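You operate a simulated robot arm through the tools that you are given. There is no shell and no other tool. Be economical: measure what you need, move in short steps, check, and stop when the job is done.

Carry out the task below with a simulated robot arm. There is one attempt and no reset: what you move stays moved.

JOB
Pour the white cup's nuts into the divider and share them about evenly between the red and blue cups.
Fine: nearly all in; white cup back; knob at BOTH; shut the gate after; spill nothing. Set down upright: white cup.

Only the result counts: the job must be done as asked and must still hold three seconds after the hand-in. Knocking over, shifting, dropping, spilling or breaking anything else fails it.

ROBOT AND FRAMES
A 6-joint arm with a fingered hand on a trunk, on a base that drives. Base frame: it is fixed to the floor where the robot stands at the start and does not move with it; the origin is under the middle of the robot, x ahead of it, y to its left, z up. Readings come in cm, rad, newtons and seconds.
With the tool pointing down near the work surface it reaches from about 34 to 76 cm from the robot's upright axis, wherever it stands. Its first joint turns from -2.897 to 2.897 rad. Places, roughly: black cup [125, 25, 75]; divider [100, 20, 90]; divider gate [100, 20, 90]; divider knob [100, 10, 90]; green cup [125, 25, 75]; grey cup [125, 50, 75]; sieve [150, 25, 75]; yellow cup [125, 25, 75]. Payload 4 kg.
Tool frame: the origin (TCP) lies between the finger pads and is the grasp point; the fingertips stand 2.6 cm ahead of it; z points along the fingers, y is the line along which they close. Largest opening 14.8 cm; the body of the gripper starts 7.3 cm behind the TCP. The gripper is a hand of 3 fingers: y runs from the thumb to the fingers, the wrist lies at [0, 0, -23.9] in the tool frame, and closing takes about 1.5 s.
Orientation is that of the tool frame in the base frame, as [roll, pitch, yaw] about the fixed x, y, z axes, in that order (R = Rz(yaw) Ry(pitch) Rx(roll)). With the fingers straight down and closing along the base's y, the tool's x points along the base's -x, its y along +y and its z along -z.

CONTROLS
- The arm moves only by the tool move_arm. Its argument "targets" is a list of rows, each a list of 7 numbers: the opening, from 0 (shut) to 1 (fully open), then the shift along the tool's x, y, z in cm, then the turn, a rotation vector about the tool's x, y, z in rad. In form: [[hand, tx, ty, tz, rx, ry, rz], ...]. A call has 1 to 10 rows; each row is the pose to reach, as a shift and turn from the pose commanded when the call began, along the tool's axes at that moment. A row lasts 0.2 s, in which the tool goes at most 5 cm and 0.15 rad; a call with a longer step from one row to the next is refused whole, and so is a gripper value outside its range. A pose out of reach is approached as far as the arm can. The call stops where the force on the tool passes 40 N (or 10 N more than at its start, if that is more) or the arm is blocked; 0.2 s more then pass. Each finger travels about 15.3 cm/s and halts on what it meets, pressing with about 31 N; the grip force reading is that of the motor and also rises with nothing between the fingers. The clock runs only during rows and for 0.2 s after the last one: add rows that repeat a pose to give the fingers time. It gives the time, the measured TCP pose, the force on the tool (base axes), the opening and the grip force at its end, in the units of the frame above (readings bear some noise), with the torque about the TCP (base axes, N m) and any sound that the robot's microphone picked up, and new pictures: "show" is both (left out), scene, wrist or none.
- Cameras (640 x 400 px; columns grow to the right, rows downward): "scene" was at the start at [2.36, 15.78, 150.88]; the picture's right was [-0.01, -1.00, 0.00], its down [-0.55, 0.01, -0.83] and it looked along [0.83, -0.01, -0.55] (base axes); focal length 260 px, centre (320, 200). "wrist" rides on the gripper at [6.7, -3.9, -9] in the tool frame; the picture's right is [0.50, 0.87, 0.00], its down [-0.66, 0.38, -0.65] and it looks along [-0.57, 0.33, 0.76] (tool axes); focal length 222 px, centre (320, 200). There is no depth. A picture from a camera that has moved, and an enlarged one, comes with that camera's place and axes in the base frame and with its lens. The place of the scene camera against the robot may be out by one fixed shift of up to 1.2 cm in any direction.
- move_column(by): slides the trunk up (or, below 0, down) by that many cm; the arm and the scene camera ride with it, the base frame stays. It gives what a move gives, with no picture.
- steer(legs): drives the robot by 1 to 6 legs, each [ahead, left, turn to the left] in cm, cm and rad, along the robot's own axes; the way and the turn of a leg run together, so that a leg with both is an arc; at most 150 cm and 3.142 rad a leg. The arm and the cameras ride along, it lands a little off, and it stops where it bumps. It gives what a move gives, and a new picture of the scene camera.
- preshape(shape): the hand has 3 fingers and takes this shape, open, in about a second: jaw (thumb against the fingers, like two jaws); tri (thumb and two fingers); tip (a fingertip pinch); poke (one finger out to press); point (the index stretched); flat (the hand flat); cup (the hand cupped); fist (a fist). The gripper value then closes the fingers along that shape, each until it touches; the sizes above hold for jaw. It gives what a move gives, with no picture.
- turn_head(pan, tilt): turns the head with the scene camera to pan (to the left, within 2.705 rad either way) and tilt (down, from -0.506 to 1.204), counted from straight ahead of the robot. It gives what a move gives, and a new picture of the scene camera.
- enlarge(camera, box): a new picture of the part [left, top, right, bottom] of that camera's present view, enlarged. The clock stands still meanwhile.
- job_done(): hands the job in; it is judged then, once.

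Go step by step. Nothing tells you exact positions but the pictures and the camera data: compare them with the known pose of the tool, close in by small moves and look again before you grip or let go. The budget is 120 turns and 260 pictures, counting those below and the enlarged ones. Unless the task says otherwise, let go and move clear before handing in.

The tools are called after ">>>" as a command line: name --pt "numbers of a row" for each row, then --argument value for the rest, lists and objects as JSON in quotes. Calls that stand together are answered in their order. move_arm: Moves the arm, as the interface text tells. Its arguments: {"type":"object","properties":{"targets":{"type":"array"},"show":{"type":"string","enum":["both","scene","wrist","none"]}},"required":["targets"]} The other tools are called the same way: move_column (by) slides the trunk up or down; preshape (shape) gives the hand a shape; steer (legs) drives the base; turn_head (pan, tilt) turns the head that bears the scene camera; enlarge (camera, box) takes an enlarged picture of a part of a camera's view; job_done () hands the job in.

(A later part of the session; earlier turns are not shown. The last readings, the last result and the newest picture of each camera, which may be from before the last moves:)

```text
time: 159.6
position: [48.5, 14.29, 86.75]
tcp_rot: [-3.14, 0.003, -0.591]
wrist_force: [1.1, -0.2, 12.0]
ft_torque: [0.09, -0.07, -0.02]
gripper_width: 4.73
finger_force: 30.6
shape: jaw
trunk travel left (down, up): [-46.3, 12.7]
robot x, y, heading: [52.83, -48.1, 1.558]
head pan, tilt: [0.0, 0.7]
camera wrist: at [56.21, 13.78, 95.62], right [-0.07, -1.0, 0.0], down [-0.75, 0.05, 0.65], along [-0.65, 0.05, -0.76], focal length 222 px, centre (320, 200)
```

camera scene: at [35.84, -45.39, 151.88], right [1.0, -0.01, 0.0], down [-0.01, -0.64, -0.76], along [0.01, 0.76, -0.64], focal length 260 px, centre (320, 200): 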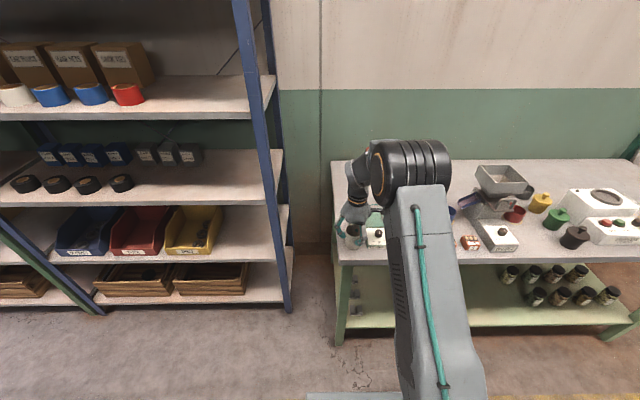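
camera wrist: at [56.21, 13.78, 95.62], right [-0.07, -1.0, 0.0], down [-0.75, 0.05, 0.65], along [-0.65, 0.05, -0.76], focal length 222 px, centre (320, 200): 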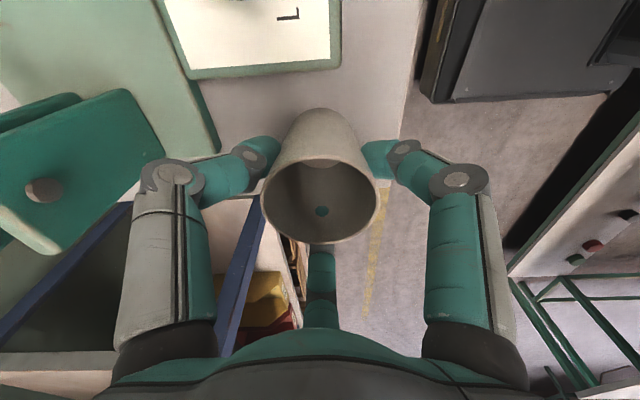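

The cup is seated, with 12 N of upward contact force. I'll open slowly and lift straight up.

>>> move_arm --pt "0.32 0 0 -0.05 0 0 0" --pt "0.42 0 0 -0.05 0 0 0" --pt "0.62 0 0 -0.05 0 0 0" --pt "0.7 0 0 -0.05 0 0 0" --pt "0.7 0 0 -3 0 0 0" --pt "0.7 0 0 -7 0 0 0" --pt "0.7 0 0 -11 0 0 0" --pt "0.7 0 0 -14 0 0 0"

>>> enlarge --camera "scene" --box '[320, 150, 440, 270]'

```text
time: 161.4
position: [48.43, 14.25, 100.54]
tcp_rot: [-3.141, 0.0, -0.589]
wrist_force: [-0.9, 1.2, 0.7]
ft_torque: [-0.01, 0.01, -0.03]
gripper_width: 10.31
finger_force: 0.1
shape: jaw
trunk travel left (down, up): [-46.3, 12.7]
robot x, y, heading: [52.5, -47.86, 1.553]
head pan, tilt: [0.0, 0.7]
camera scene: at [35.84, -45.4, 151.87], right [1.0, -0.01, 0.0], down [-0.01, -0.64, -0.76], along [0.01, 0.76, -0.64], focal length 260 px, centre (320, 200)
camera wrist: at [56.19, 13.86, 109.49], right [-0.07, -1.0, 0.0], down [-0.75, 0.05, 0.65], along [-0.65, 0.04, -0.76], focal length 222 px, centre (320, 200)
```

scene: 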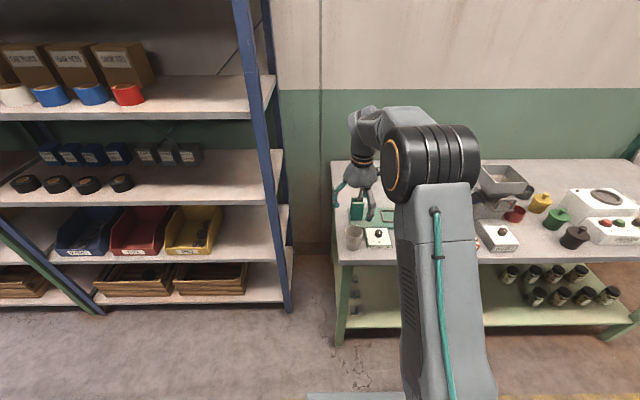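
wrist: 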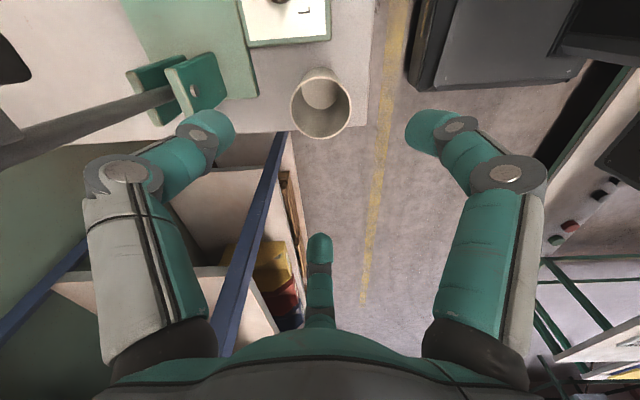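

```text
3.33 times, centred on (380, 210) of scene
camera zoom: at [35.84, -45.4, 151.87], right [1.0, -0.01, 0.0], down [-0.01, -0.64, -0.76], along [0.01, 0.76, -0.64], focal length 866 px, centre (120, 167)
```

zoom: 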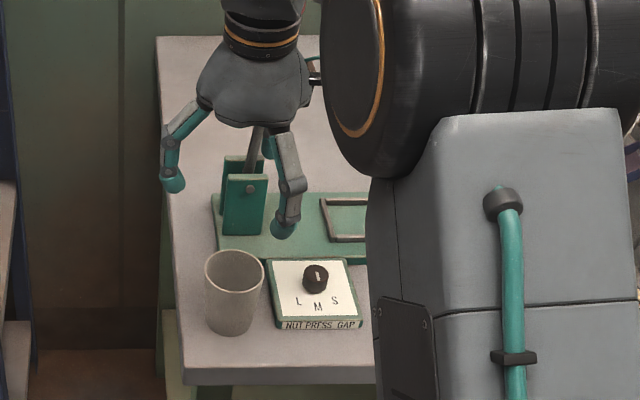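

The white cup is back in place, upright and empty. Next is the gate: I'll drive over and look closely at its handle.

>>> steer --legs '[[-12, 0, 0], [0, -68, 0]]'

>>> turn_head --pan 0.0 --tilt 0.6

>>> enlarge --camera "scene" --box '[260, 130, 380, 250]'

```text
time: 166.0
position: [115.69, 1.33, 100.51]
tcp_rot: [3.141, 0.002, -0.588]
wrist_force: [-0.1, -0.3, -0.3]
ft_torque: [0.01, 0.02, -0.04]
gripper_width: 10.34
finger_force: 0.0
shape: jaw
trunk travel left (down, up): [-46.3, 12.7]
robot x, y, heading: [119.89, -61.2, 1.563]
head pan, tilt: [0.0, 0.7]
camera scene: at [103.31, -58.47, 151.88], right [1.0, -0.01, 0.0], down [-0.01, -0.64, -0.76], along [0.01, 0.76, -0.64], focal length 260 px, centre (320, 200)
```

scene: 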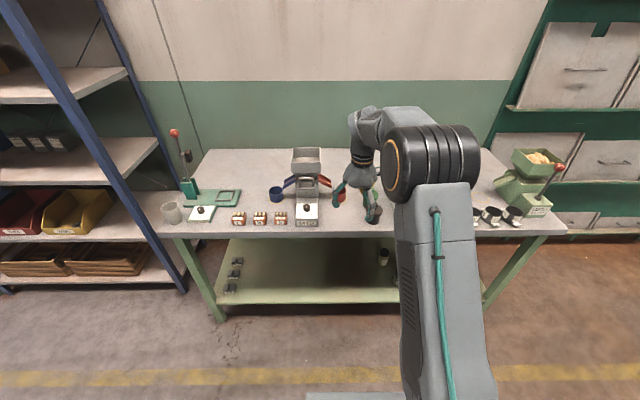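

```text
time: 166.7
position: [115.55, 1.39, 100.63]
tcp_rot: [3.14, 0.002, -0.586]
wrist_force: [0.3, -0.2, -0.3]
ft_torque: [0.03, -0.01, -0.01]
gripper_width: 10.35
finger_force: 0.1
shape: jaw
trunk travel left (down, up): [-46.3, 12.7]
robot x, y, heading: [119.8, -60.69, 1.56]
head pan, tilt: [0.0, 0.6]
camera scene: at [103.31, -58.13, 152.74], right [1.0, -0.01, 0.0], down [0.0, -0.57, -0.82], along [0.01, 0.82, -0.57], focal length 260 px, centre (320, 200)
```

scene: 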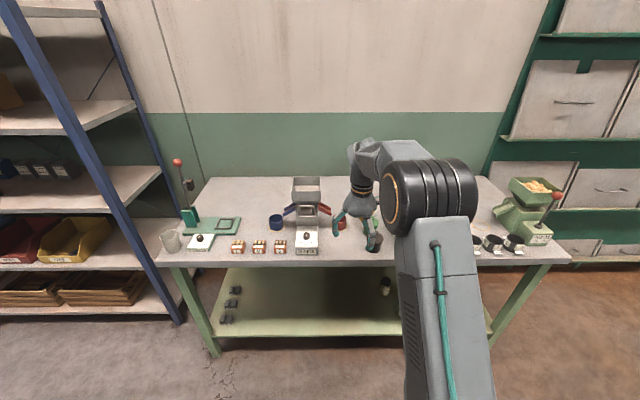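

```text
3.33 times, centred on (320, 190) of scene
camera zoom: at [103.31, -58.13, 152.74], right [1.0, -0.01, 0.0], down [0.0, -0.57, -0.82], along [0.01, 0.82, -0.57], focal length 866 px, centre (320, 233)
```

zoom: 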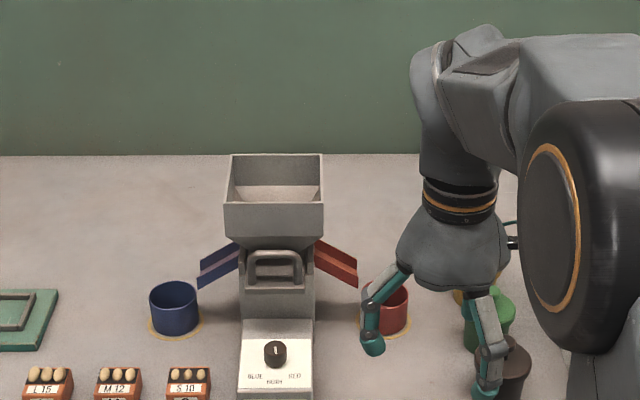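

>>> enlarge --camera "scene" --box '[284, 170, 334, 220]'

>>> steer --legs '[[-8, 14, 0]]'

>>> move_column --by -34

>>> turn_head --pan -0.12 --tilt 0.25

>>> enlarge --camera "scene" --box '[280, 140, 360, 220]'

```text
8.00 times, centred on (309, 195) of scene
camera zoom: at [103.31, -58.13, 152.74], right [1.0, -0.01, 0.0], down [0.0, -0.57, -0.82], along [0.01, 0.82, -0.57], focal length 2077 px, centre (408, 240)
```

zoom: 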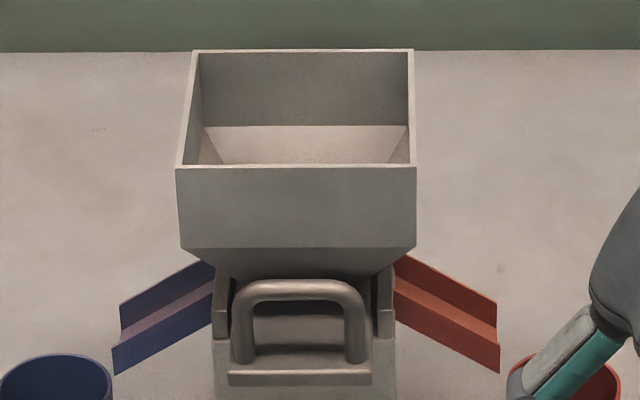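

```text
time: 168.1
position: [101.55, -6.58, 100.56]
tcp_rot: [3.142, 0.001, -0.587]
wrist_force: [-0.4, 0.1, -0.2]
ft_torque: [0.0, -0.01, -0.01]
gripper_width: 10.33
finger_force: 0.1
shape: jaw
trunk travel left (down, up): [-46.3, 12.7]
robot x, y, heading: [106.31, -68.81, 1.559]
head pan, tilt: [0.0, 0.6]
camera scene: at [89.36, -66.07, 152.74], right [1.0, -0.01, 0.0], down [0.0, -0.56, -0.83], along [0.01, 0.83, -0.56], focal length 260 px, centre (320, 200)
```

scene: 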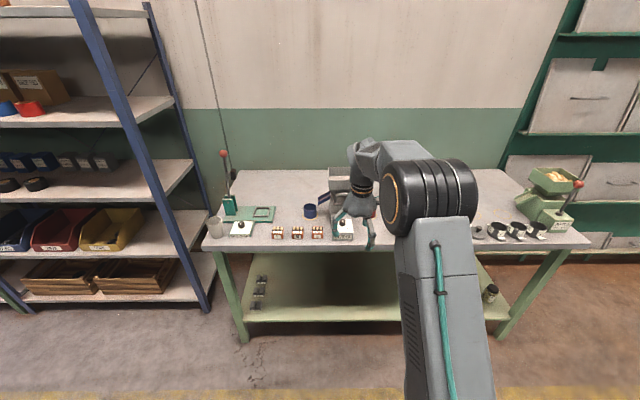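

```text
time: 171.4
position: [101.5, -6.66, 66.54]
tcp_rot: [-3.141, 0.002, -0.585]
wrist_force: [0.1, -0.3, -0.1]
ft_torque: [0.04, 0.01, 0.01]
gripper_width: 10.31
finger_force: 0.0
shape: jaw
trunk travel left (down, up): [-12.3, 46.7]
robot x, y, heading: [106.07, -68.86, 1.562]
head pan, tilt: [0.0, 0.6]
```

```text
time: 172.3
position: [101.58, -6.58, 66.49]
tcp_rot: [-3.142, 0.001, -0.585]
wrist_force: [0.2, -0.9, -0.3]
ft_torque: [-0.03, -0.01, 0.01]
gripper_width: 10.3
finger_force: 0.1
shape: jaw
trunk travel left (down, up): [-12.3, 46.7]
robot x, y, heading: [105.81, -68.57, 1.563]
head pan, tilt: [-0.12, 0.25]
camera scene: at [90.49, -65.64, 121.95], right [0.99, -0.13, 0.0], down [-0.03, -0.25, -0.97], along [0.12, 0.96, -0.25], focal length 260 px, centre (320, 200)
```

scene: 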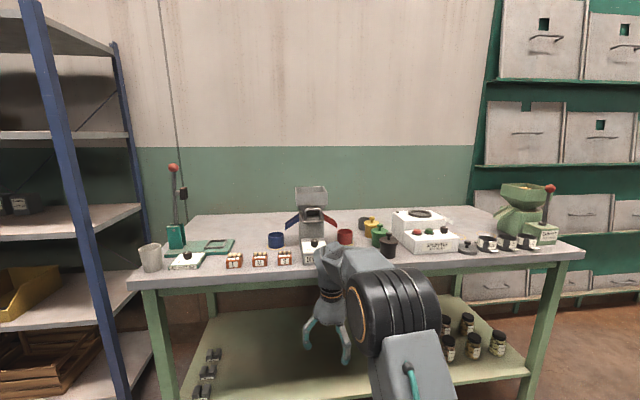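

```text
5.00 times, centred on (320, 180) of scene
camera zoom: at [90.49, -65.64, 121.95], right [0.99, -0.13, 0.0], down [-0.03, -0.25, -0.97], along [0.12, 0.96, -0.25], focal length 1298 px, centre (320, 300)
```

zoom: 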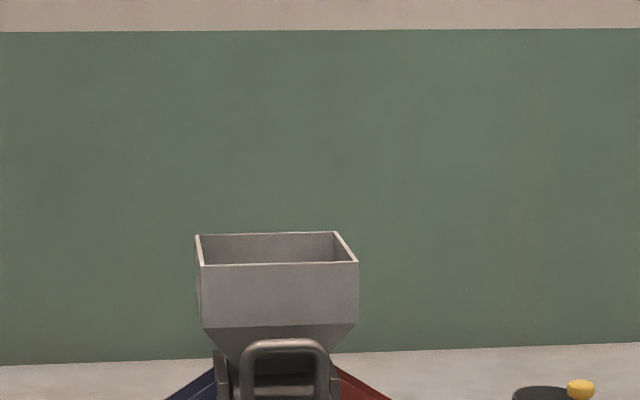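

>>> enlarge --camera "scene" --box '[280, 180, 350, 270]'

```text
4.44 times, centred on (315, 225) of scene
camera zoom: at [90.49, -65.64, 121.95], right [0.99, -0.13, 0.0], down [-0.03, -0.25, -0.97], along [0.12, 0.96, -0.25], focal length 1154 px, centre (342, 89)
```

zoom: 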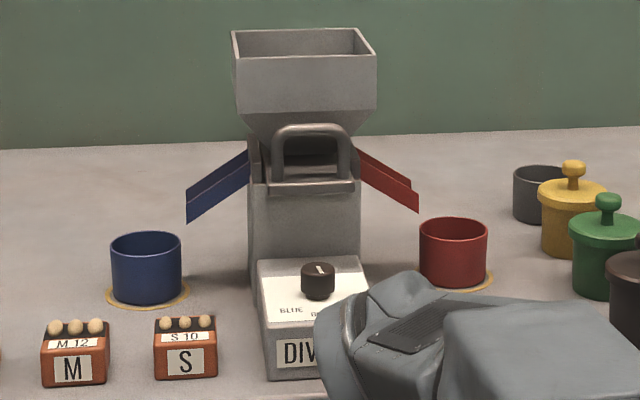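

The gate is a horizontal slide with an upright loop handle: bar at about y 18.2, z 96–97, x 96–101.4. I'll pinch the bar from above with the thumb behind it and the hand leaned back to clear the hopper. First I'll raise the trunk and shape the hand.

>>> move_column --by 32

>>> move_arm --pt "0.4 0 0 -3 0 0 -0.13" --pt "0.4 0 0 -6 0 0 -0.26" --pt "0.4 0 0 -9 0 0 -0.26" --pt "0.35 0 0 -12 0 0 -0.26" --pt "0.27 0 0 -12 0 0 -0.26" --show "none"

>>> move_arm --pt "0.27 0 0 0 0.13 0 0" --pt "0.27 0 0 0 0.26 0 0" --pt "0.27 0 0 0 0.39 0 0" --pt "0.27 0 0 0 0.5 0 0" --pt "0.27 0 0 0 0.5 0 0" --show "none"

>>> steer --legs '[[18, 0, 0]]'

```text
time: 175.4
position: [101.47, -6.56, 98.44]
tcp_rot: [3.141, 0.002, -0.585]
wrist_force: [0.1, 0.4, -0.1]
ft_torque: [0.02, 0.01, -0.01]
gripper_width: 10.29
finger_force: 0.0
shape: jaw
trunk travel left (down, up): [-44.3, 14.7]
robot x, y, heading: [105.71, -69.08, 1.567]
head pan, tilt: [-0.12, 0.25]
```

```text
time: 176.6
position: [96.25, -10.71, 105.66]
tcp_rot: [-3.101, -0.008, -0.363]
wrist_force: [0.2, -0.6, -0.5]
ft_torque: [0.03, -0.02, 0.01]
gripper_width: 4.04
finger_force: 0.0
shape: jaw
out of reach, approached as far as the arm can: row 1, 2, 3, 4, 5
trunk travel left (down, up): [-44.3, 14.7]
robot x, y, heading: [106.19, -68.82, 1.567]
head pan, tilt: [-0.12, 0.25]
```

```text
time: 177.8
position: [96.31, -11.01, 105.52]
tcp_rot: [-2.599, -0.008, -0.363]
wrist_force: [-0.4, -0.6, -0.5]
ft_torque: [0.0, 0.0, -0.01]
gripper_width: 4.01
finger_force: 0.1
shape: jaw
trunk travel left (down, up): [-44.3, 14.7]
robot x, y, heading: [106.24, -68.82, 1.561]
head pan, tilt: [-0.12, 0.25]
```

```text
time: 179.3
position: [96.49, 7.25, 105.55]
tcp_rot: [-2.6, -0.01, -0.365]
wrist_force: [-0.4, 1.4, 0.1]
ft_torque: [-0.05, 0.0, 0.01]
gripper_width: 4.02
finger_force: 0.1
shape: jaw
trunk travel left (down, up): [-44.3, 14.7]
robot x, y, heading: [105.83, -50.65, 1.562]
head pan, tilt: [-0.12, 0.25]
camera scene: at [90.63, -47.49, 153.96], right [0.99, -0.13, 0.0], down [-0.03, -0.24, -0.97], along [0.12, 0.96, -0.25], focal length 260 px, centre (320, 200)
```

scene: 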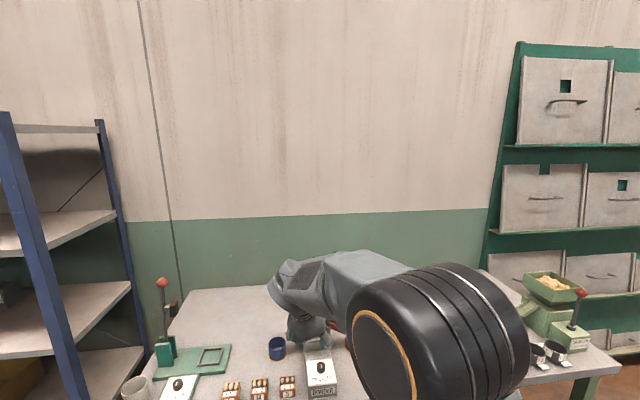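

I need the hand's yaw closer to zero so the front fingers straddle the handle legs evenly. I'll rotate it here and check the arm follows.

>>> move_arm --pt "0.27 0 0 0 0 -0.06 -0.1" --pt "0.27 0 0 0 0 -0.12 -0.2" --pt "0.27 0 0 0 0 -0.17 -0.283" --pt "0.27 0 0 0 0 -0.17 -0.283" --show "wrist"

>>> turn_head --pan -0.05 --tilt 0.65

```text
time: 180.3
position: [96.49, 7.17, 105.51]
tcp_rot: [-2.602, -0.007, -0.033]
wrist_force: [0.2, 0.2, -0.3]
ft_torque: [0.01, 0.0, 0.01]
gripper_width: 4.03
finger_force: 0.0
shape: jaw
trunk travel left (down, up): [-44.3, 14.7]
robot x, y, heading: [106.0, -50.74, 1.565]
head pan, tilt: [-0.12, 0.25]
camera wrist: at [103.19, 5.72, 115.29], right [0.48, -0.76, -0.44], down [-0.68, -0.64, 0.36], along [-0.56, 0.13, -0.82], focal length 222 px, centre (320, 200)
```

wrist: 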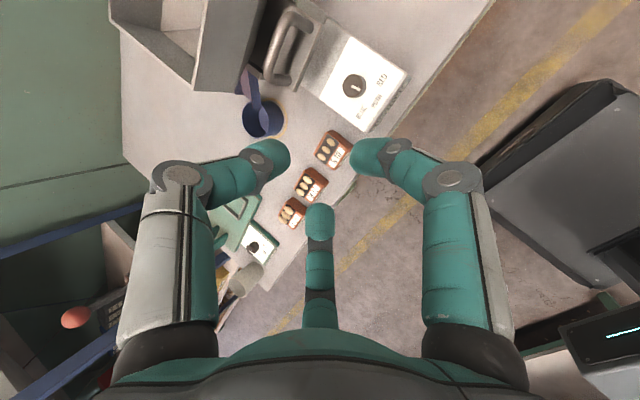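

```text
time: 181.2
position: [96.53, 7.25, 105.54]
tcp_rot: [-2.605, -0.007, -0.035]
wrist_force: [0.9, -0.6, 0.1]
ft_torque: [-0.01, 0.0, 0.0]
gripper_width: 4.04
finger_force: 0.1
shape: jaw
trunk travel left (down, up): [-44.3, 14.7]
robot x, y, heading: [106.12, -51.22, 1.562]
head pan, tilt: [-0.051, 0.649]
camera scene: at [89.94, -48.09, 150.32], right [1.0, -0.06, 0.0], down [-0.04, -0.6, -0.8], along [0.05, 0.8, -0.6], focal length 260 px, centre (320, 200)
```

scene: 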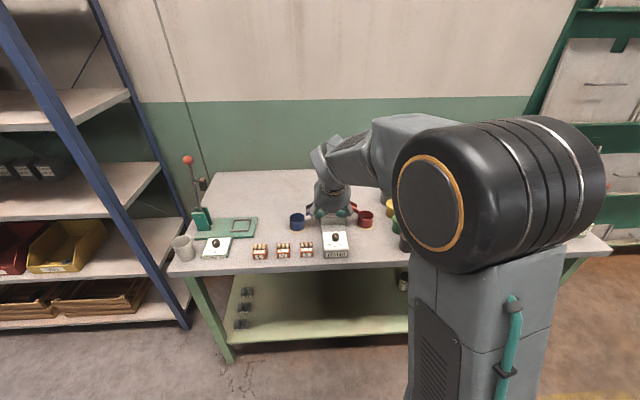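

>>> enlarge --camera "wrist" --box '[230, 0, 350, 110]'

```text
3.64 times, centred on (290, 55) of wrist
camera zoom: at [103.18, 5.71, 115.29], right [0.48, -0.76, -0.44], down [-0.68, -0.64, 0.36], along [-0.56, 0.13, -0.82], focal length 808 px, centre (429, 727)
```

zoom: 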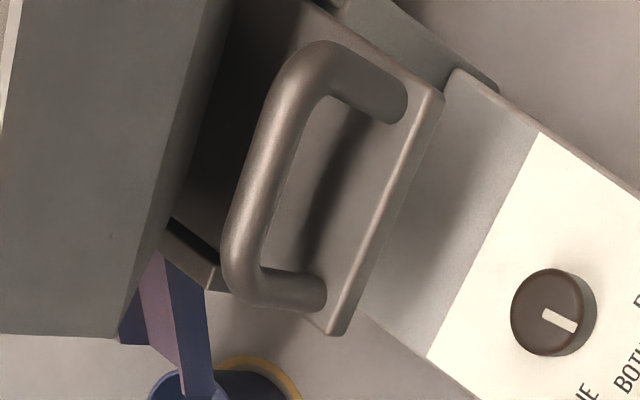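

The handle bar shows clearly, at about (99.4, 19.1, 96.5). I'll move above it.

>>> move_arm --pt "0.27 0.8 -2.1 3 0 0 0" --pt "0.27 1.6 -4.3 6.1 0 0 0" --pt "0.27 2.46 -6.44 9.1 0 0 0" --pt "0.27 2.46 -6.44 9.1 0 0 0" --show "wrist"

>>> enlarge --camera "wrist" --box '[220, 60, 420, 250]'

>>> enlarge --camera "scene" --box '[290, 140, 390, 260]'

```text
time: 182.2
position: [99.3, 17.41, 101.03]
tcp_rot: [-2.601, -0.006, -0.035]
wrist_force: [0.2, -0.8, 0.2]
ft_torque: [0.02, 0.01, 0.0]
gripper_width: 4.05
finger_force: 0.0
shape: jaw
trunk travel left (down, up): [-44.3, 14.7]
robot x, y, heading: [105.6, -51.03, 1.564]
head pan, tilt: [-0.051, 0.649]
camera wrist: at [106.04, 15.99, 110.78], right [0.48, -0.76, -0.44], down [-0.68, -0.64, 0.36], along [-0.56, 0.13, -0.82], focal length 222 px, centre (320, 200)
```

wrist: 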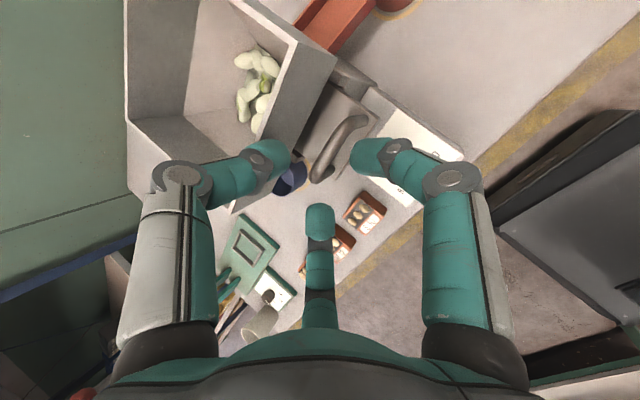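

```text
2.11 times, centred on (320, 155) of wrist
camera zoom: at [106.04, 15.99, 110.78], right [0.48, -0.76, -0.44], down [-0.68, -0.64, 0.36], along [-0.56, 0.13, -0.82], focal length 468 px, centre (320, 295)
```

zoom: 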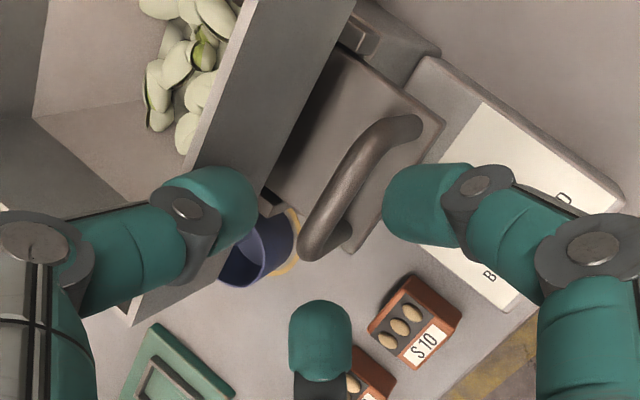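

```text
3.33 times, centred on (340, 200) of scene
camera zoom: at [89.95, -48.06, 150.31], right [1.0, -0.06, 0.0], down [-0.04, -0.6, -0.8], along [0.05, 0.79, -0.6], focal length 866 px, centre (253, 200)
```

zoom: 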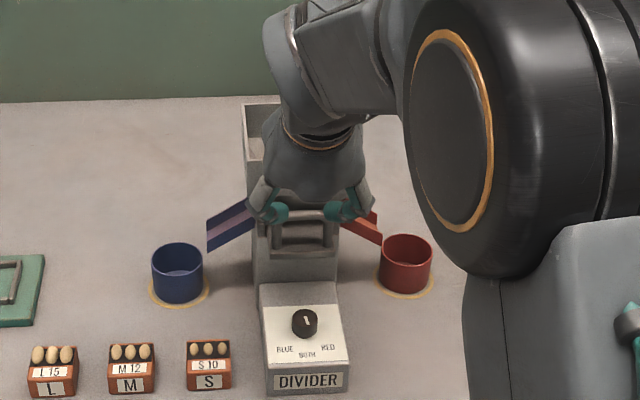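

The bar lies between the thumb and front fingers. I'll descend onto it.

>>> move_arm --pt "0.27 0 0.6 1 0 0 0" --pt "0.27 0 1.2 2 0 0 0" --pt "0.27 0 1.8 3 0 0 0" --pt "0.27 0 2.36 3.95 0 0 0" --show "wrist"

>>> enlarge --camera "wrist" --box '[220, 60, 420, 250]'

>>> enlarge --camera "scene" --box '[310, 170, 370, 230]'

```text
time: 183.2
position: [99.45, 17.4, 96.53]
tcp_rot: [-2.603, -0.008, -0.033]
wrist_force: [-0.1, 1.1, 1.1]
ft_torque: [0.05, 0.01, 0.01]
gripper_width: 4.02
finger_force: 0.1
shape: jaw
trunk travel left (down, up): [-44.3, 14.7]
robot x, y, heading: [106.41, -50.92, 1.564]
head pan, tilt: [-0.051, 0.649]
camera wrist: at [106.1, 15.99, 106.24], right [0.48, -0.76, -0.44], down [-0.68, -0.64, 0.36], along [-0.56, 0.13, -0.82], focal length 222 px, centre (320, 200)
```

wrist: 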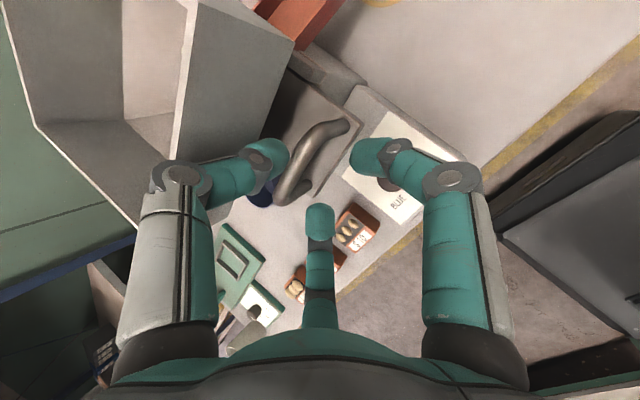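

```text
2.11 times, centred on (320, 155) of wrist
camera zoom: at [106.1, 15.99, 106.24], right [0.48, -0.76, -0.44], down [-0.68, -0.64, 0.36], along [-0.56, 0.13, -0.82], focal length 468 px, centre (320, 295)
```

zoom: 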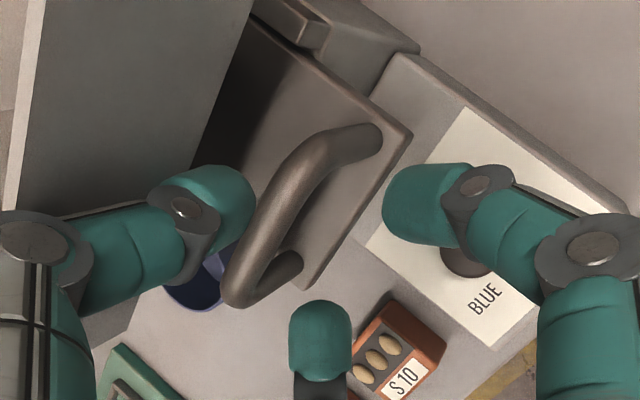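

```text
6.67 times, centred on (340, 200) of scene
camera zoom: at [89.94, -48.09, 150.32], right [1.0, -0.06, 0.0], down [-0.04, -0.6, -0.8], along [0.05, 0.8, -0.6], focal length 1731 px, centre (187, 200)
```

zoom: 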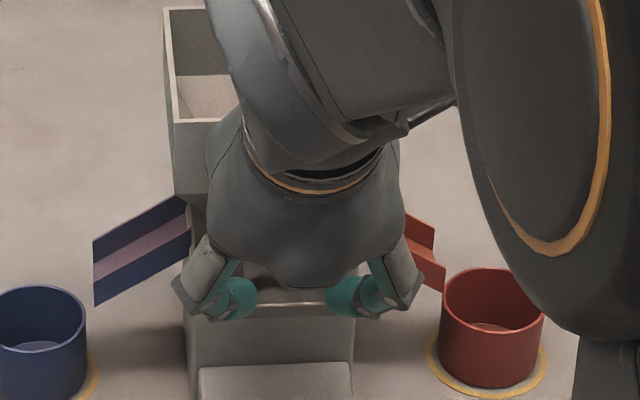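

The thumb is behind the bar. I'll close the pinch.

>>> move_arm --pt "0.2 0 0 0 0 0 0" --pt "0.12 0 0 0 0 0 0" --pt "0.05 0 0 0 0 0 0" --pt "0.05 0 0 0 0 0 0" --show "wrist"

>>> enlarge --camera "wrist" --box '[220, 60, 420, 250]'

```text
time: 184.2
position: [99.49, 17.34, 96.5]
tcp_rot: [-2.605, -0.007, -0.035]
wrist_force: [0.2, 0.7, 0.9]
ft_torque: [0.01, 0.01, 0.03]
gripper_width: 0.78
finger_force: 0.0
shape: jaw
trunk travel left (down, up): [-44.3, 14.7]
robot x, y, heading: [106.1, -50.59, 1.561]
head pan, tilt: [-0.051, 0.649]
camera wrist: at [106.1, 15.99, 106.24], right [0.48, -0.76, -0.44], down [-0.68, -0.64, 0.36], along [-0.56, 0.13, -0.82], focal length 222 px, centre (320, 200)
```

wrist: 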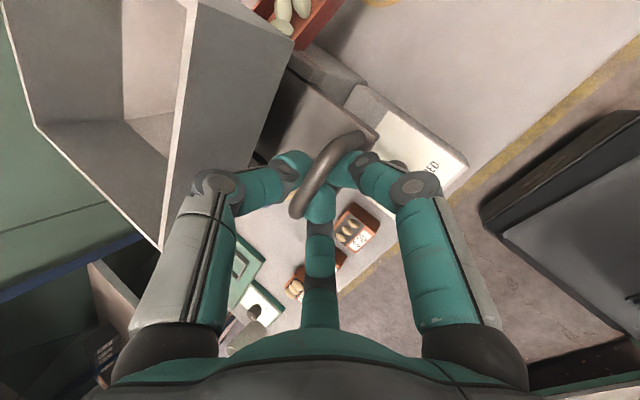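

```text
2.11 times, centred on (320, 155) of wrist
camera zoom: at [106.1, 15.99, 106.24], right [0.48, -0.76, -0.44], down [-0.68, -0.64, 0.36], along [-0.56, 0.13, -0.82], focal length 468 px, centre (320, 295)
```

zoom: 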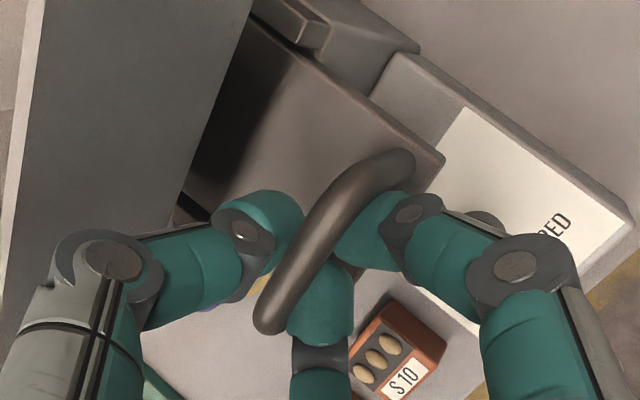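

Closing the thumb slid the gate partly open, and nuts are already coming down the red chute. I'll look at both cups.

>>> enlarge --camera "scene" --box '[270, 150, 400, 260]'

>>> enlarge --camera "wrist" --box '[170, 0, 400, 120]'

```text
3.64 times, centred on (335, 205) of scene
camera zoom: at [89.94, -48.09, 150.31], right [1.0, -0.06, 0.0], down [-0.04, -0.6, -0.8], along [0.05, 0.8, -0.6], focal length 944 px, centre (266, 182)
```

zoom: 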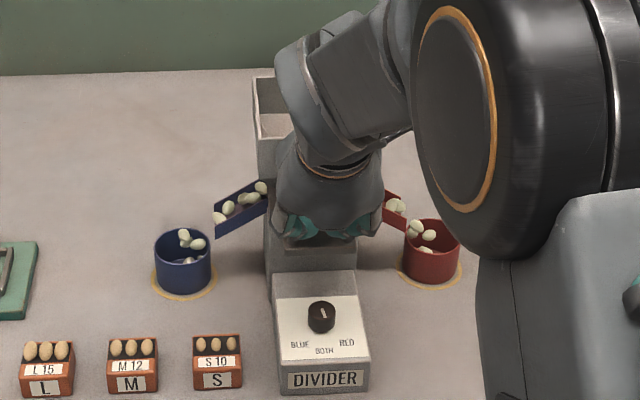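

```text
2.78 times, centred on (285, 60) of wrist
camera zoom: at [106.1, 15.99, 106.24], right [0.48, -0.76, -0.44], down [-0.68, -0.64, 0.36], along [-0.56, 0.13, -0.82], focal length 618 px, centre (417, 590)
```

zoom: 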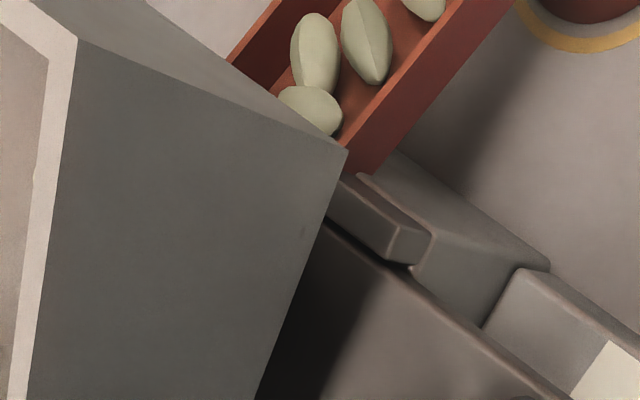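

Nuts flow evenly into both cups. I'll wait a moment for them to finish.

>>> move_arm --pt "0.05 0 0 0 0 0 0" --pt "0.05 0 0 0 0 0 0" --pt "0.05 0 0 0 0 0 0" --pt "0.05 0 0 0 0 0 0" --pt "0.05 0 0 0 0 0 0" --pt "0.05 0 0 0 0 0 0" --pt "0.05 0 0 0 0 0 0" --pt "0.05 0 0 0 0 0 0" --show "wrist"

>>> enlarge --camera "scene" --box '[270, 150, 400, 260]'

```text
time: 186.0
position: [99.4, 17.46, 96.52]
tcp_rot: [-2.604, -0.007, -0.036]
wrist_force: [0.2, 0.3, 0.4]
ft_torque: [0.01, -0.03, -0.01]
gripper_width: 0.76
finger_force: 0.0
shape: jaw
trunk travel left (down, up): [-44.3, 14.7]
robot x, y, heading: [106.08, -50.78, 1.564]
head pan, tilt: [-0.051, 0.649]
camera wrist: at [106.1, 15.98, 106.25], right [0.48, -0.76, -0.44], down [-0.68, -0.64, 0.36], along [-0.56, 0.13, -0.82], focal length 222 px, centre (320, 200)
```

wrist: 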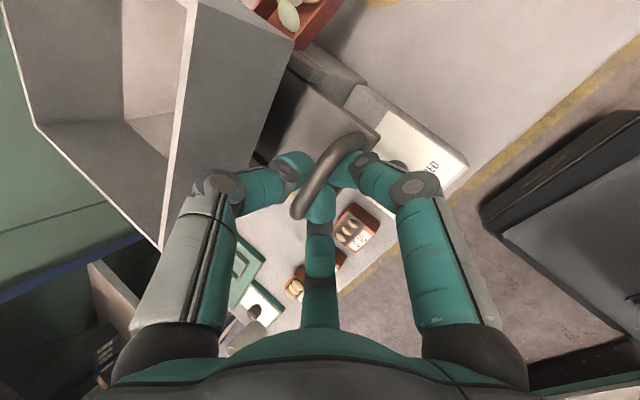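

```text
3.64 times, centred on (335, 205) of scene
camera zoom: at [89.94, -48.09, 150.31], right [1.0, -0.06, 0.0], down [-0.04, -0.6, -0.8], along [0.05, 0.8, -0.6], focal length 944 px, centre (266, 182)
```

zoom: 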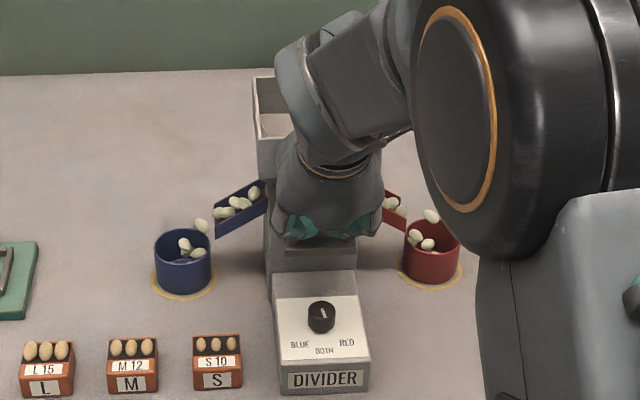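

>>> move_arm --pt "0.05 0 0 0 0 0 0" --pt "0.05 0 0 0 0 0 0" --pt "0.05 0 0 0 0 0 0" --pt "0.05 0 0 0 0 0 0" --pt "0.05 0 0 0 0 0 0" --pt "0.05 0 0 0 0 0 0" --pt "0.05 0 0 0 0 0 0" --pt "0.05 0 0 0 0 0 0" --pt "0.05 0 0 0 0 0 0" --pt "0.05 0 0 0 0 0 0" --show "none"

>>> enlarge --camera "scene" --box '[270, 150, 400, 260]'

```text
time: 188.2
position: [99.51, 17.58, 96.52]
tcp_rot: [-2.604, -0.007, -0.036]
wrist_force: [-0.1, 1.2, 1.2]
ft_torque: [0.02, 0.03, 0.01]
gripper_width: 0.75
finger_force: 0.0
shape: jaw
trunk travel left (down, up): [-44.3, 14.7]
robot x, y, heading: [106.55, -50.88, 1.561]
head pan, tilt: [-0.051, 0.649]
```

```text
3.64 times, centred on (335, 205) of scene
camera zoom: at [89.94, -48.09, 150.31], right [1.0, -0.06, 0.0], down [-0.04, -0.6, -0.8], along [0.05, 0.8, -0.6], focal length 944 px, centre (266, 182)
```

zoom: 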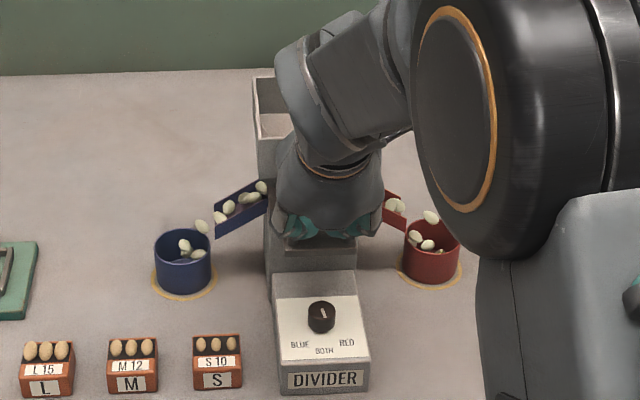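

>>> move_arm --pt "0.05 0 0 0 0 0 0" --pt "0.05 0 0 0 0 0 0" --pt "0.05 0 0 0 0 0 0" --pt "0.05 0 0 0 0 0 0" --pt "0.05 0 0 0 0 0 0" --show "none"

>>> enlarge --camera "scene" --box '[300, 180, 380, 240]'

>>> enlarge --camera "wrist" --box '[0, 0, 330, 200]'

```text
time: 189.4
position: [99.31, 17.46, 96.55]
tcp_rot: [-2.604, -0.006, -0.034]
wrist_force: [-0.5, 0.5, 0.3]
ft_torque: [-0.01, -0.01, 0.03]
gripper_width: 0.75
finger_force: 0.1
shape: jaw
trunk travel left (down, up): [-44.3, 14.7]
robot x, y, heading: [106.1, -50.71, 1.566]
head pan, tilt: [-0.051, 0.649]
```

```text
6.67 times, centred on (340, 210) of scene
camera zoom: at [89.94, -48.09, 150.31], right [1.0, -0.06, 0.0], down [-0.04, -0.6, -0.8], along [0.05, 0.8, -0.6], focal length 1731 px, centre (187, 133)
```

zoom: 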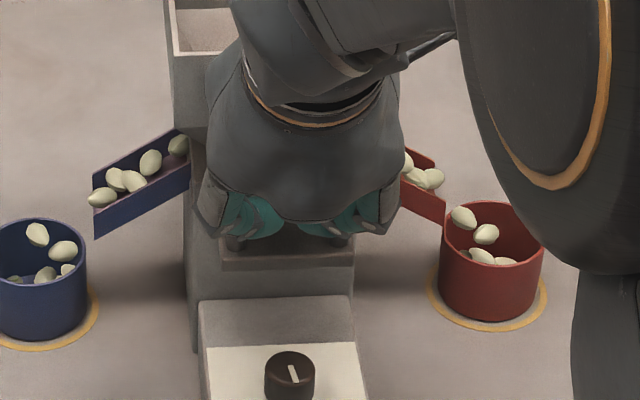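

```text
1.94 times, centred on (165, 100) of wrist
camera zoom: at [106.1, 15.98, 106.25], right [0.48, -0.76, -0.44], down [-0.68, -0.64, 0.36], along [-0.56, 0.13, -0.82], focal length 431 px, centre (621, 394)
```

zoom: 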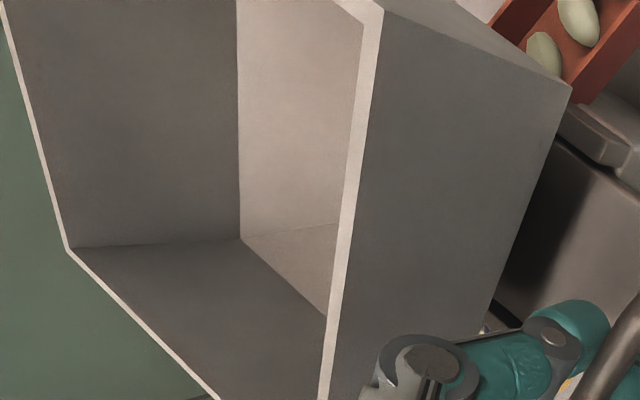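

Flow is continuing, so I'll wait longer.

>>> move_arm --pt "0.05 0 0 0 0 0 0" --pt "0.05 0 0 0 0 0 0" --pt "0.05 0 0 0 0 0 0" --pt "0.05 0 0 0 0 0 0" --pt "0.05 0 0 0 0 0 0" --pt "0.05 0 0 0 0 0 0" --pt "0.05 0 0 0 0 0 0" --pt "0.05 0 0 0 0 0 0" --pt "0.05 0 0 0 0 0 0" --pt "0.05 0 0 0 0 0 0" --show "none"

>>> move_arm --pt "0.05 0 0 0 0 0 0" --pt "0.05 0 0 0 0 0 0" --pt "0.05 0 0 0 0 0 0" --pt "0.05 0 0 0 0 0 0" --pt "0.05 0 0 0 0 0 0" --pt "0.05 0 0 0 0 0 0" --pt "0.05 0 0 0 0 0 0" --pt "0.05 0 0 0 0 0 0" --pt "0.05 0 0 0 0 0 0" --pt "0.05 0 0 0 0 0 0" --show "none"

>>> enlarge --camera "scene" --box '[290, 180, 390, 240]'

```text
time: 191.6
position: [99.43, 17.42, 96.56]
tcp_rot: [-2.605, -0.008, -0.035]
wrist_force: [1.0, 0.0, -0.1]
ft_torque: [-0.01, 0.04, -0.03]
gripper_width: 0.75
finger_force: 0.0
shape: jaw
trunk travel left (down, up): [-44.3, 14.7]
robot x, y, heading: [106.0, -50.66, 1.555]
head pan, tilt: [-0.051, 0.649]
```

```text
time: 193.8
position: [99.39, 17.48, 96.44]
tcp_rot: [-2.604, -0.007, -0.033]
wrist_force: [0.1, -0.5, 0.0]
ft_torque: [0.02, 0.04, 0.01]
gripper_width: 0.75
finger_force: 0.1
shape: jaw
trunk travel left (down, up): [-44.3, 14.7]
robot x, y, heading: [106.14, -50.62, 1.562]
head pan, tilt: [-0.051, 0.649]
```

```text
6.40 times, centred on (340, 210) of scene
camera zoom: at [89.94, -48.09, 150.31], right [1.0, -0.06, 0.0], down [-0.04, -0.6, -0.8], along [0.05, 0.8, -0.6], focal length 1662 px, centre (192, 136)
```

zoom: 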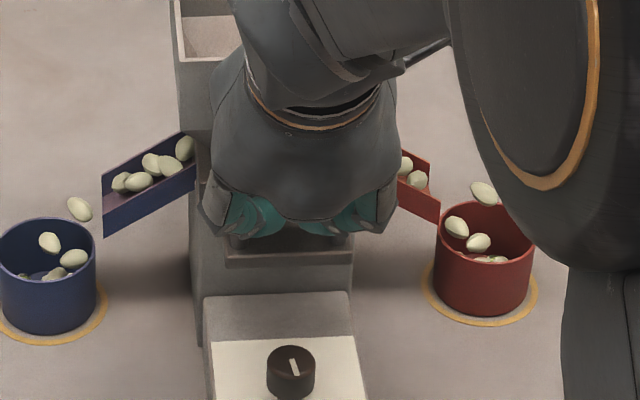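

Flow seems slow, so I'll pull the gate a little further open.

>>> move_arm --pt "0.05 0 0.4 -0.25 0 0 0" --pt "0.05 0 0.9 -0.5 0 0 0" --pt "0.05 0 1.3 -0.77 0 0 0" --pt "0.05 0 1.7 -1.02 0 0 0" --pt "0.05 0 2.15 -1.28 0 0 0" --pt "0.05 0 2.15 -1.28 0 0 0" --show "wrist"

>>> enlarge --camera "scene" --box '[290, 180, 390, 240]'

```text
time: 195.2
position: [99.35, 14.74, 96.35]
tcp_rot: [-2.605, -0.008, -0.035]
wrist_force: [-0.6, 0.1, 0.9]
ft_torque: [0.01, 0.04, 0.01]
gripper_width: 0.76
finger_force: 0.1
shape: jaw
trunk travel left (down, up): [-44.3, 14.7]
robot x, y, heading: [106.1, -50.92, 1.559]
head pan, tilt: [-0.051, 0.649]
camera wrist: at [106.01, 13.38, 106.15], right [0.48, -0.76, -0.44], down [-0.68, -0.64, 0.36], along [-0.56, 0.13, -0.82], focal length 222 px, centre (320, 200)
```

wrist: 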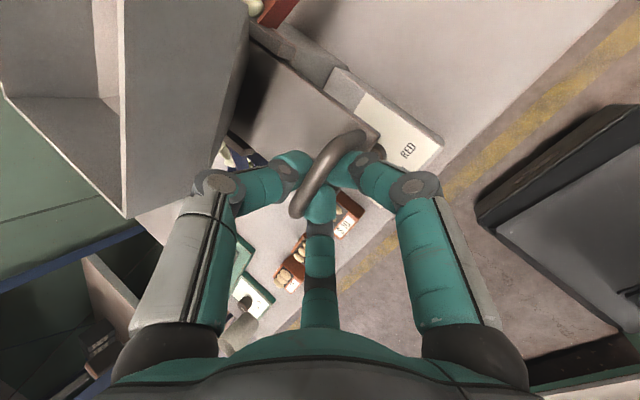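

```text
6.40 times, centred on (340, 210) of scene
camera zoom: at [89.95, -48.09, 150.31], right [1.0, -0.06, 0.0], down [-0.04, -0.6, -0.8], along [0.05, 0.8, -0.6], focal length 1662 px, centre (192, 136)
```

zoom: 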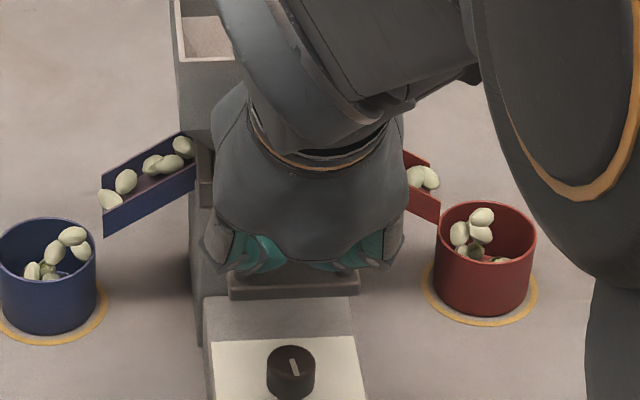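

The gate slides freely. I'll wait again.

>>> move_arm --pt "0.05 0 0 0 0 0 0" --pt "0.05 0 0 0 0 0 0" --pt "0.05 0 0 0 0 0 0" --pt "0.05 0 0 0 0 0 0" --pt "0.05 0 0 0 0 0 0" --pt "0.05 0 0 0 0 0 0" --pt "0.05 0 0 0 0 0 0" --pt "0.05 0 0 0 0 0 0" --pt "0.05 0 0 0 0 0 0" --pt "0.05 0 0 0 0 0 0" --show "none"

>>> move_arm --pt "0.05 0 0 0 0 0 0" --pt "0.05 0 0 0 0 0 0" --pt "0.05 0 0 0 0 0 0" --pt "0.05 0 0 0 0 0 0" --pt "0.05 0 0 0 0 0 0" --pt "0.05 0 0 0 0 0 0" --pt "0.05 0 0 0 0 0 0" --pt "0.05 0 0 0 0 0 0" --pt "0.05 0 0 0 0 0 0" --pt "0.05 0 0 0 0 0 0" --show "none"

>>> enlarge --camera "scene" --box '[290, 180, 390, 240]'

```text
time: 197.4
position: [99.26, 14.78, 96.44]
tcp_rot: [-2.604, -0.008, -0.035]
wrist_force: [-0.3, 0.6, 0.8]
ft_torque: [0.0, -0.04, 0.0]
gripper_width: 0.75
finger_force: 0.0
shape: jaw
trunk travel left (down, up): [-44.3, 14.7]
robot x, y, heading: [106.41, -50.66, 1.565]
head pan, tilt: [-0.051, 0.649]
```

```text
time: 199.6
position: [99.41, 14.86, 96.3]
tcp_rot: [-2.606, -0.007, -0.035]
wrist_force: [0.9, -0.2, 0.4]
ft_torque: [0.01, -0.02, 0.0]
gripper_width: 0.74
finger_force: 0.1
shape: jaw
trunk travel left (down, up): [-44.3, 14.7]
robot x, y, heading: [105.86, -50.64, 1.565]
head pan, tilt: [-0.051, 0.649]
```

```text
6.40 times, centred on (340, 210) of scene
camera zoom: at [89.95, -48.1, 150.31], right [1.0, -0.06, 0.0], down [-0.04, -0.6, -0.8], along [0.05, 0.8, -0.6], focal length 1662 px, centre (192, 136)
```

zoom: 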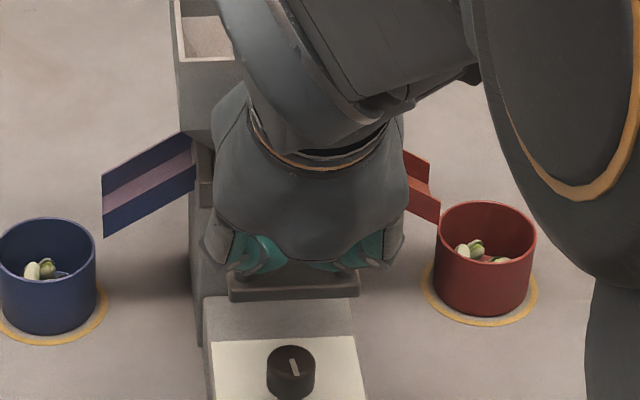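

Flow has finished: the chutes are empty and both cups hold similar amounts. I'll push the gate shut.

>>> move_arm --pt "0.05 0 -0.6 0.36 0 0 0" --pt "0.05 0 -1.2 0.72 0 0 0" --pt "0.05 0 -1.8 1.08 0 0 0" --pt "0.05 0 -2.4 1.44 0 0 0" --pt "0.05 0 -2.75 1.65 0 0 0" --pt "0.05 0 -2.75 1.65 0 0 0" --show "wrist"

>>> enlarge --camera "wrist" --box '[220, 60, 420, 250]'

```text
time: 201.0
position: [99.43, 17.97, 96.49]
tcp_rot: [-2.605, -0.007, -0.036]
wrist_force: [-0.4, -1.1, -0.3]
ft_torque: [-0.02, -0.01, -0.03]
gripper_width: 0.74
finger_force: 0.0
shape: jaw
trunk travel left (down, up): [-44.3, 14.7]
robot x, y, heading: [106.11, -50.53, 1.56]
head pan, tilt: [-0.051, 0.649]
camera wrist: at [106.1, 16.58, 106.18], right [0.48, -0.76, -0.44], down [-0.68, -0.64, 0.36], along [-0.56, 0.13, -0.82], focal length 222 px, centre (320, 200)
```

wrist: 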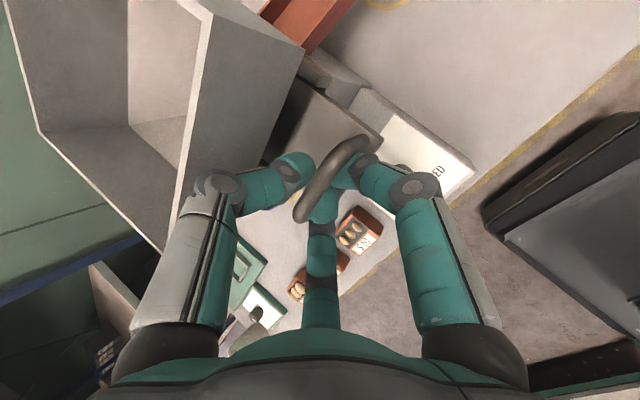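

```text
2.11 times, centred on (320, 155) of wrist
camera zoom: at [106.1, 16.58, 106.18], right [0.48, -0.76, -0.44], down [-0.68, -0.64, 0.36], along [-0.56, 0.13, -0.82], focal length 468 px, centre (320, 295)
```

zoom: 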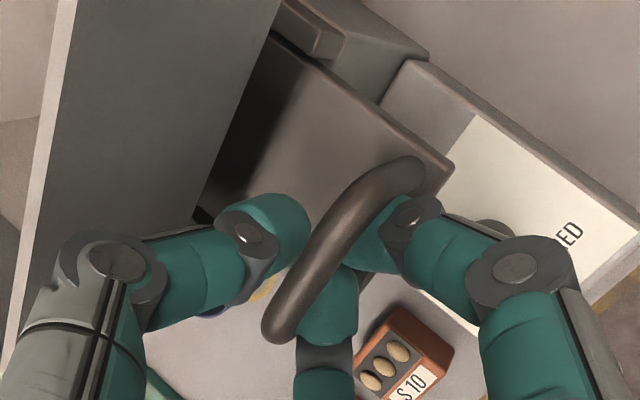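

About 2 cm still to go. I'll continue pushing gently until it stops.

>>> move_arm --pt "0.05 0 -0.43 0.26 0 0 0" --pt "0.05 0 -0.86 0.51 0 0 0" --pt "0.05 0 -1.29 0.77 0 0 0" --pt "0.05 0 -1.6 0.95 0 0 0" --show "wrist"

>>> enlarge --camera "wrist" --box '[220, 60, 420, 250]'

```text
time: 201.8
position: [99.35, 18.77, 96.66]
tcp_rot: [-2.608, -0.005, -0.038]
wrist_force: [1.2, -30.8, 10.0]
ft_torque: [1.64, 0.0, 0.01]
gripper_width: 0.46
finger_force: 0.1
shape: jaw
trunk travel left (down, up): [-44.3, 14.7]
robot x, y, heading: [106.25, -50.79, 1.565]
head pan, tilt: [-0.051, 0.649]
stopped in row 3: the force on the tool passed its limit at 45 N (the readings are from after the stop); the commanded pose is now the measured one
camera wrist: at [106.1, 17.25, 106.35], right [0.47, -0.76, -0.44], down [-0.68, -0.63, 0.37], along [-0.56, 0.12, -0.82], focal length 222 px, centre (320, 200)
```

wrist: 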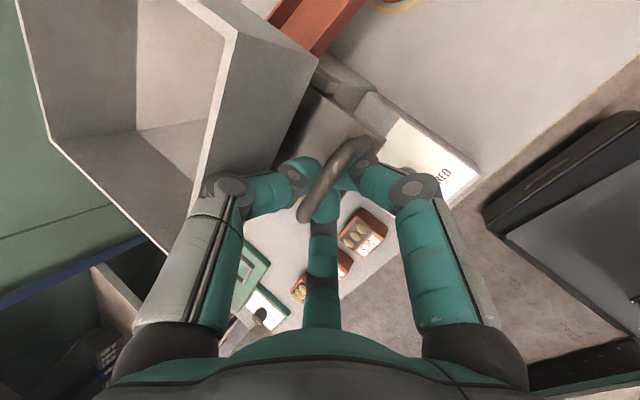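

```text
2.11 times, centred on (320, 155) of wrist
camera zoom: at [106.1, 17.25, 106.35], right [0.47, -0.76, -0.44], down [-0.68, -0.63, 0.37], along [-0.56, 0.12, -0.82], focal length 468 px, centre (320, 295)
```

zoom: 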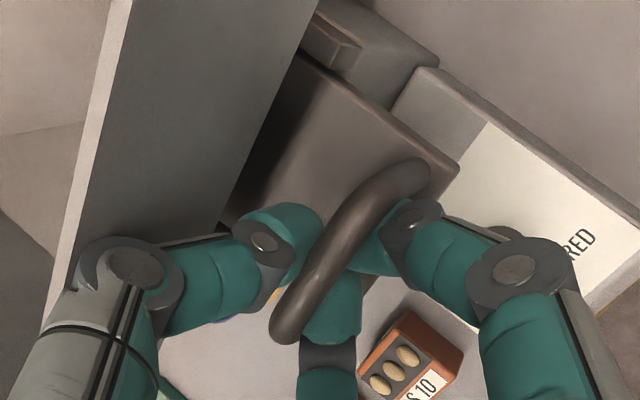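

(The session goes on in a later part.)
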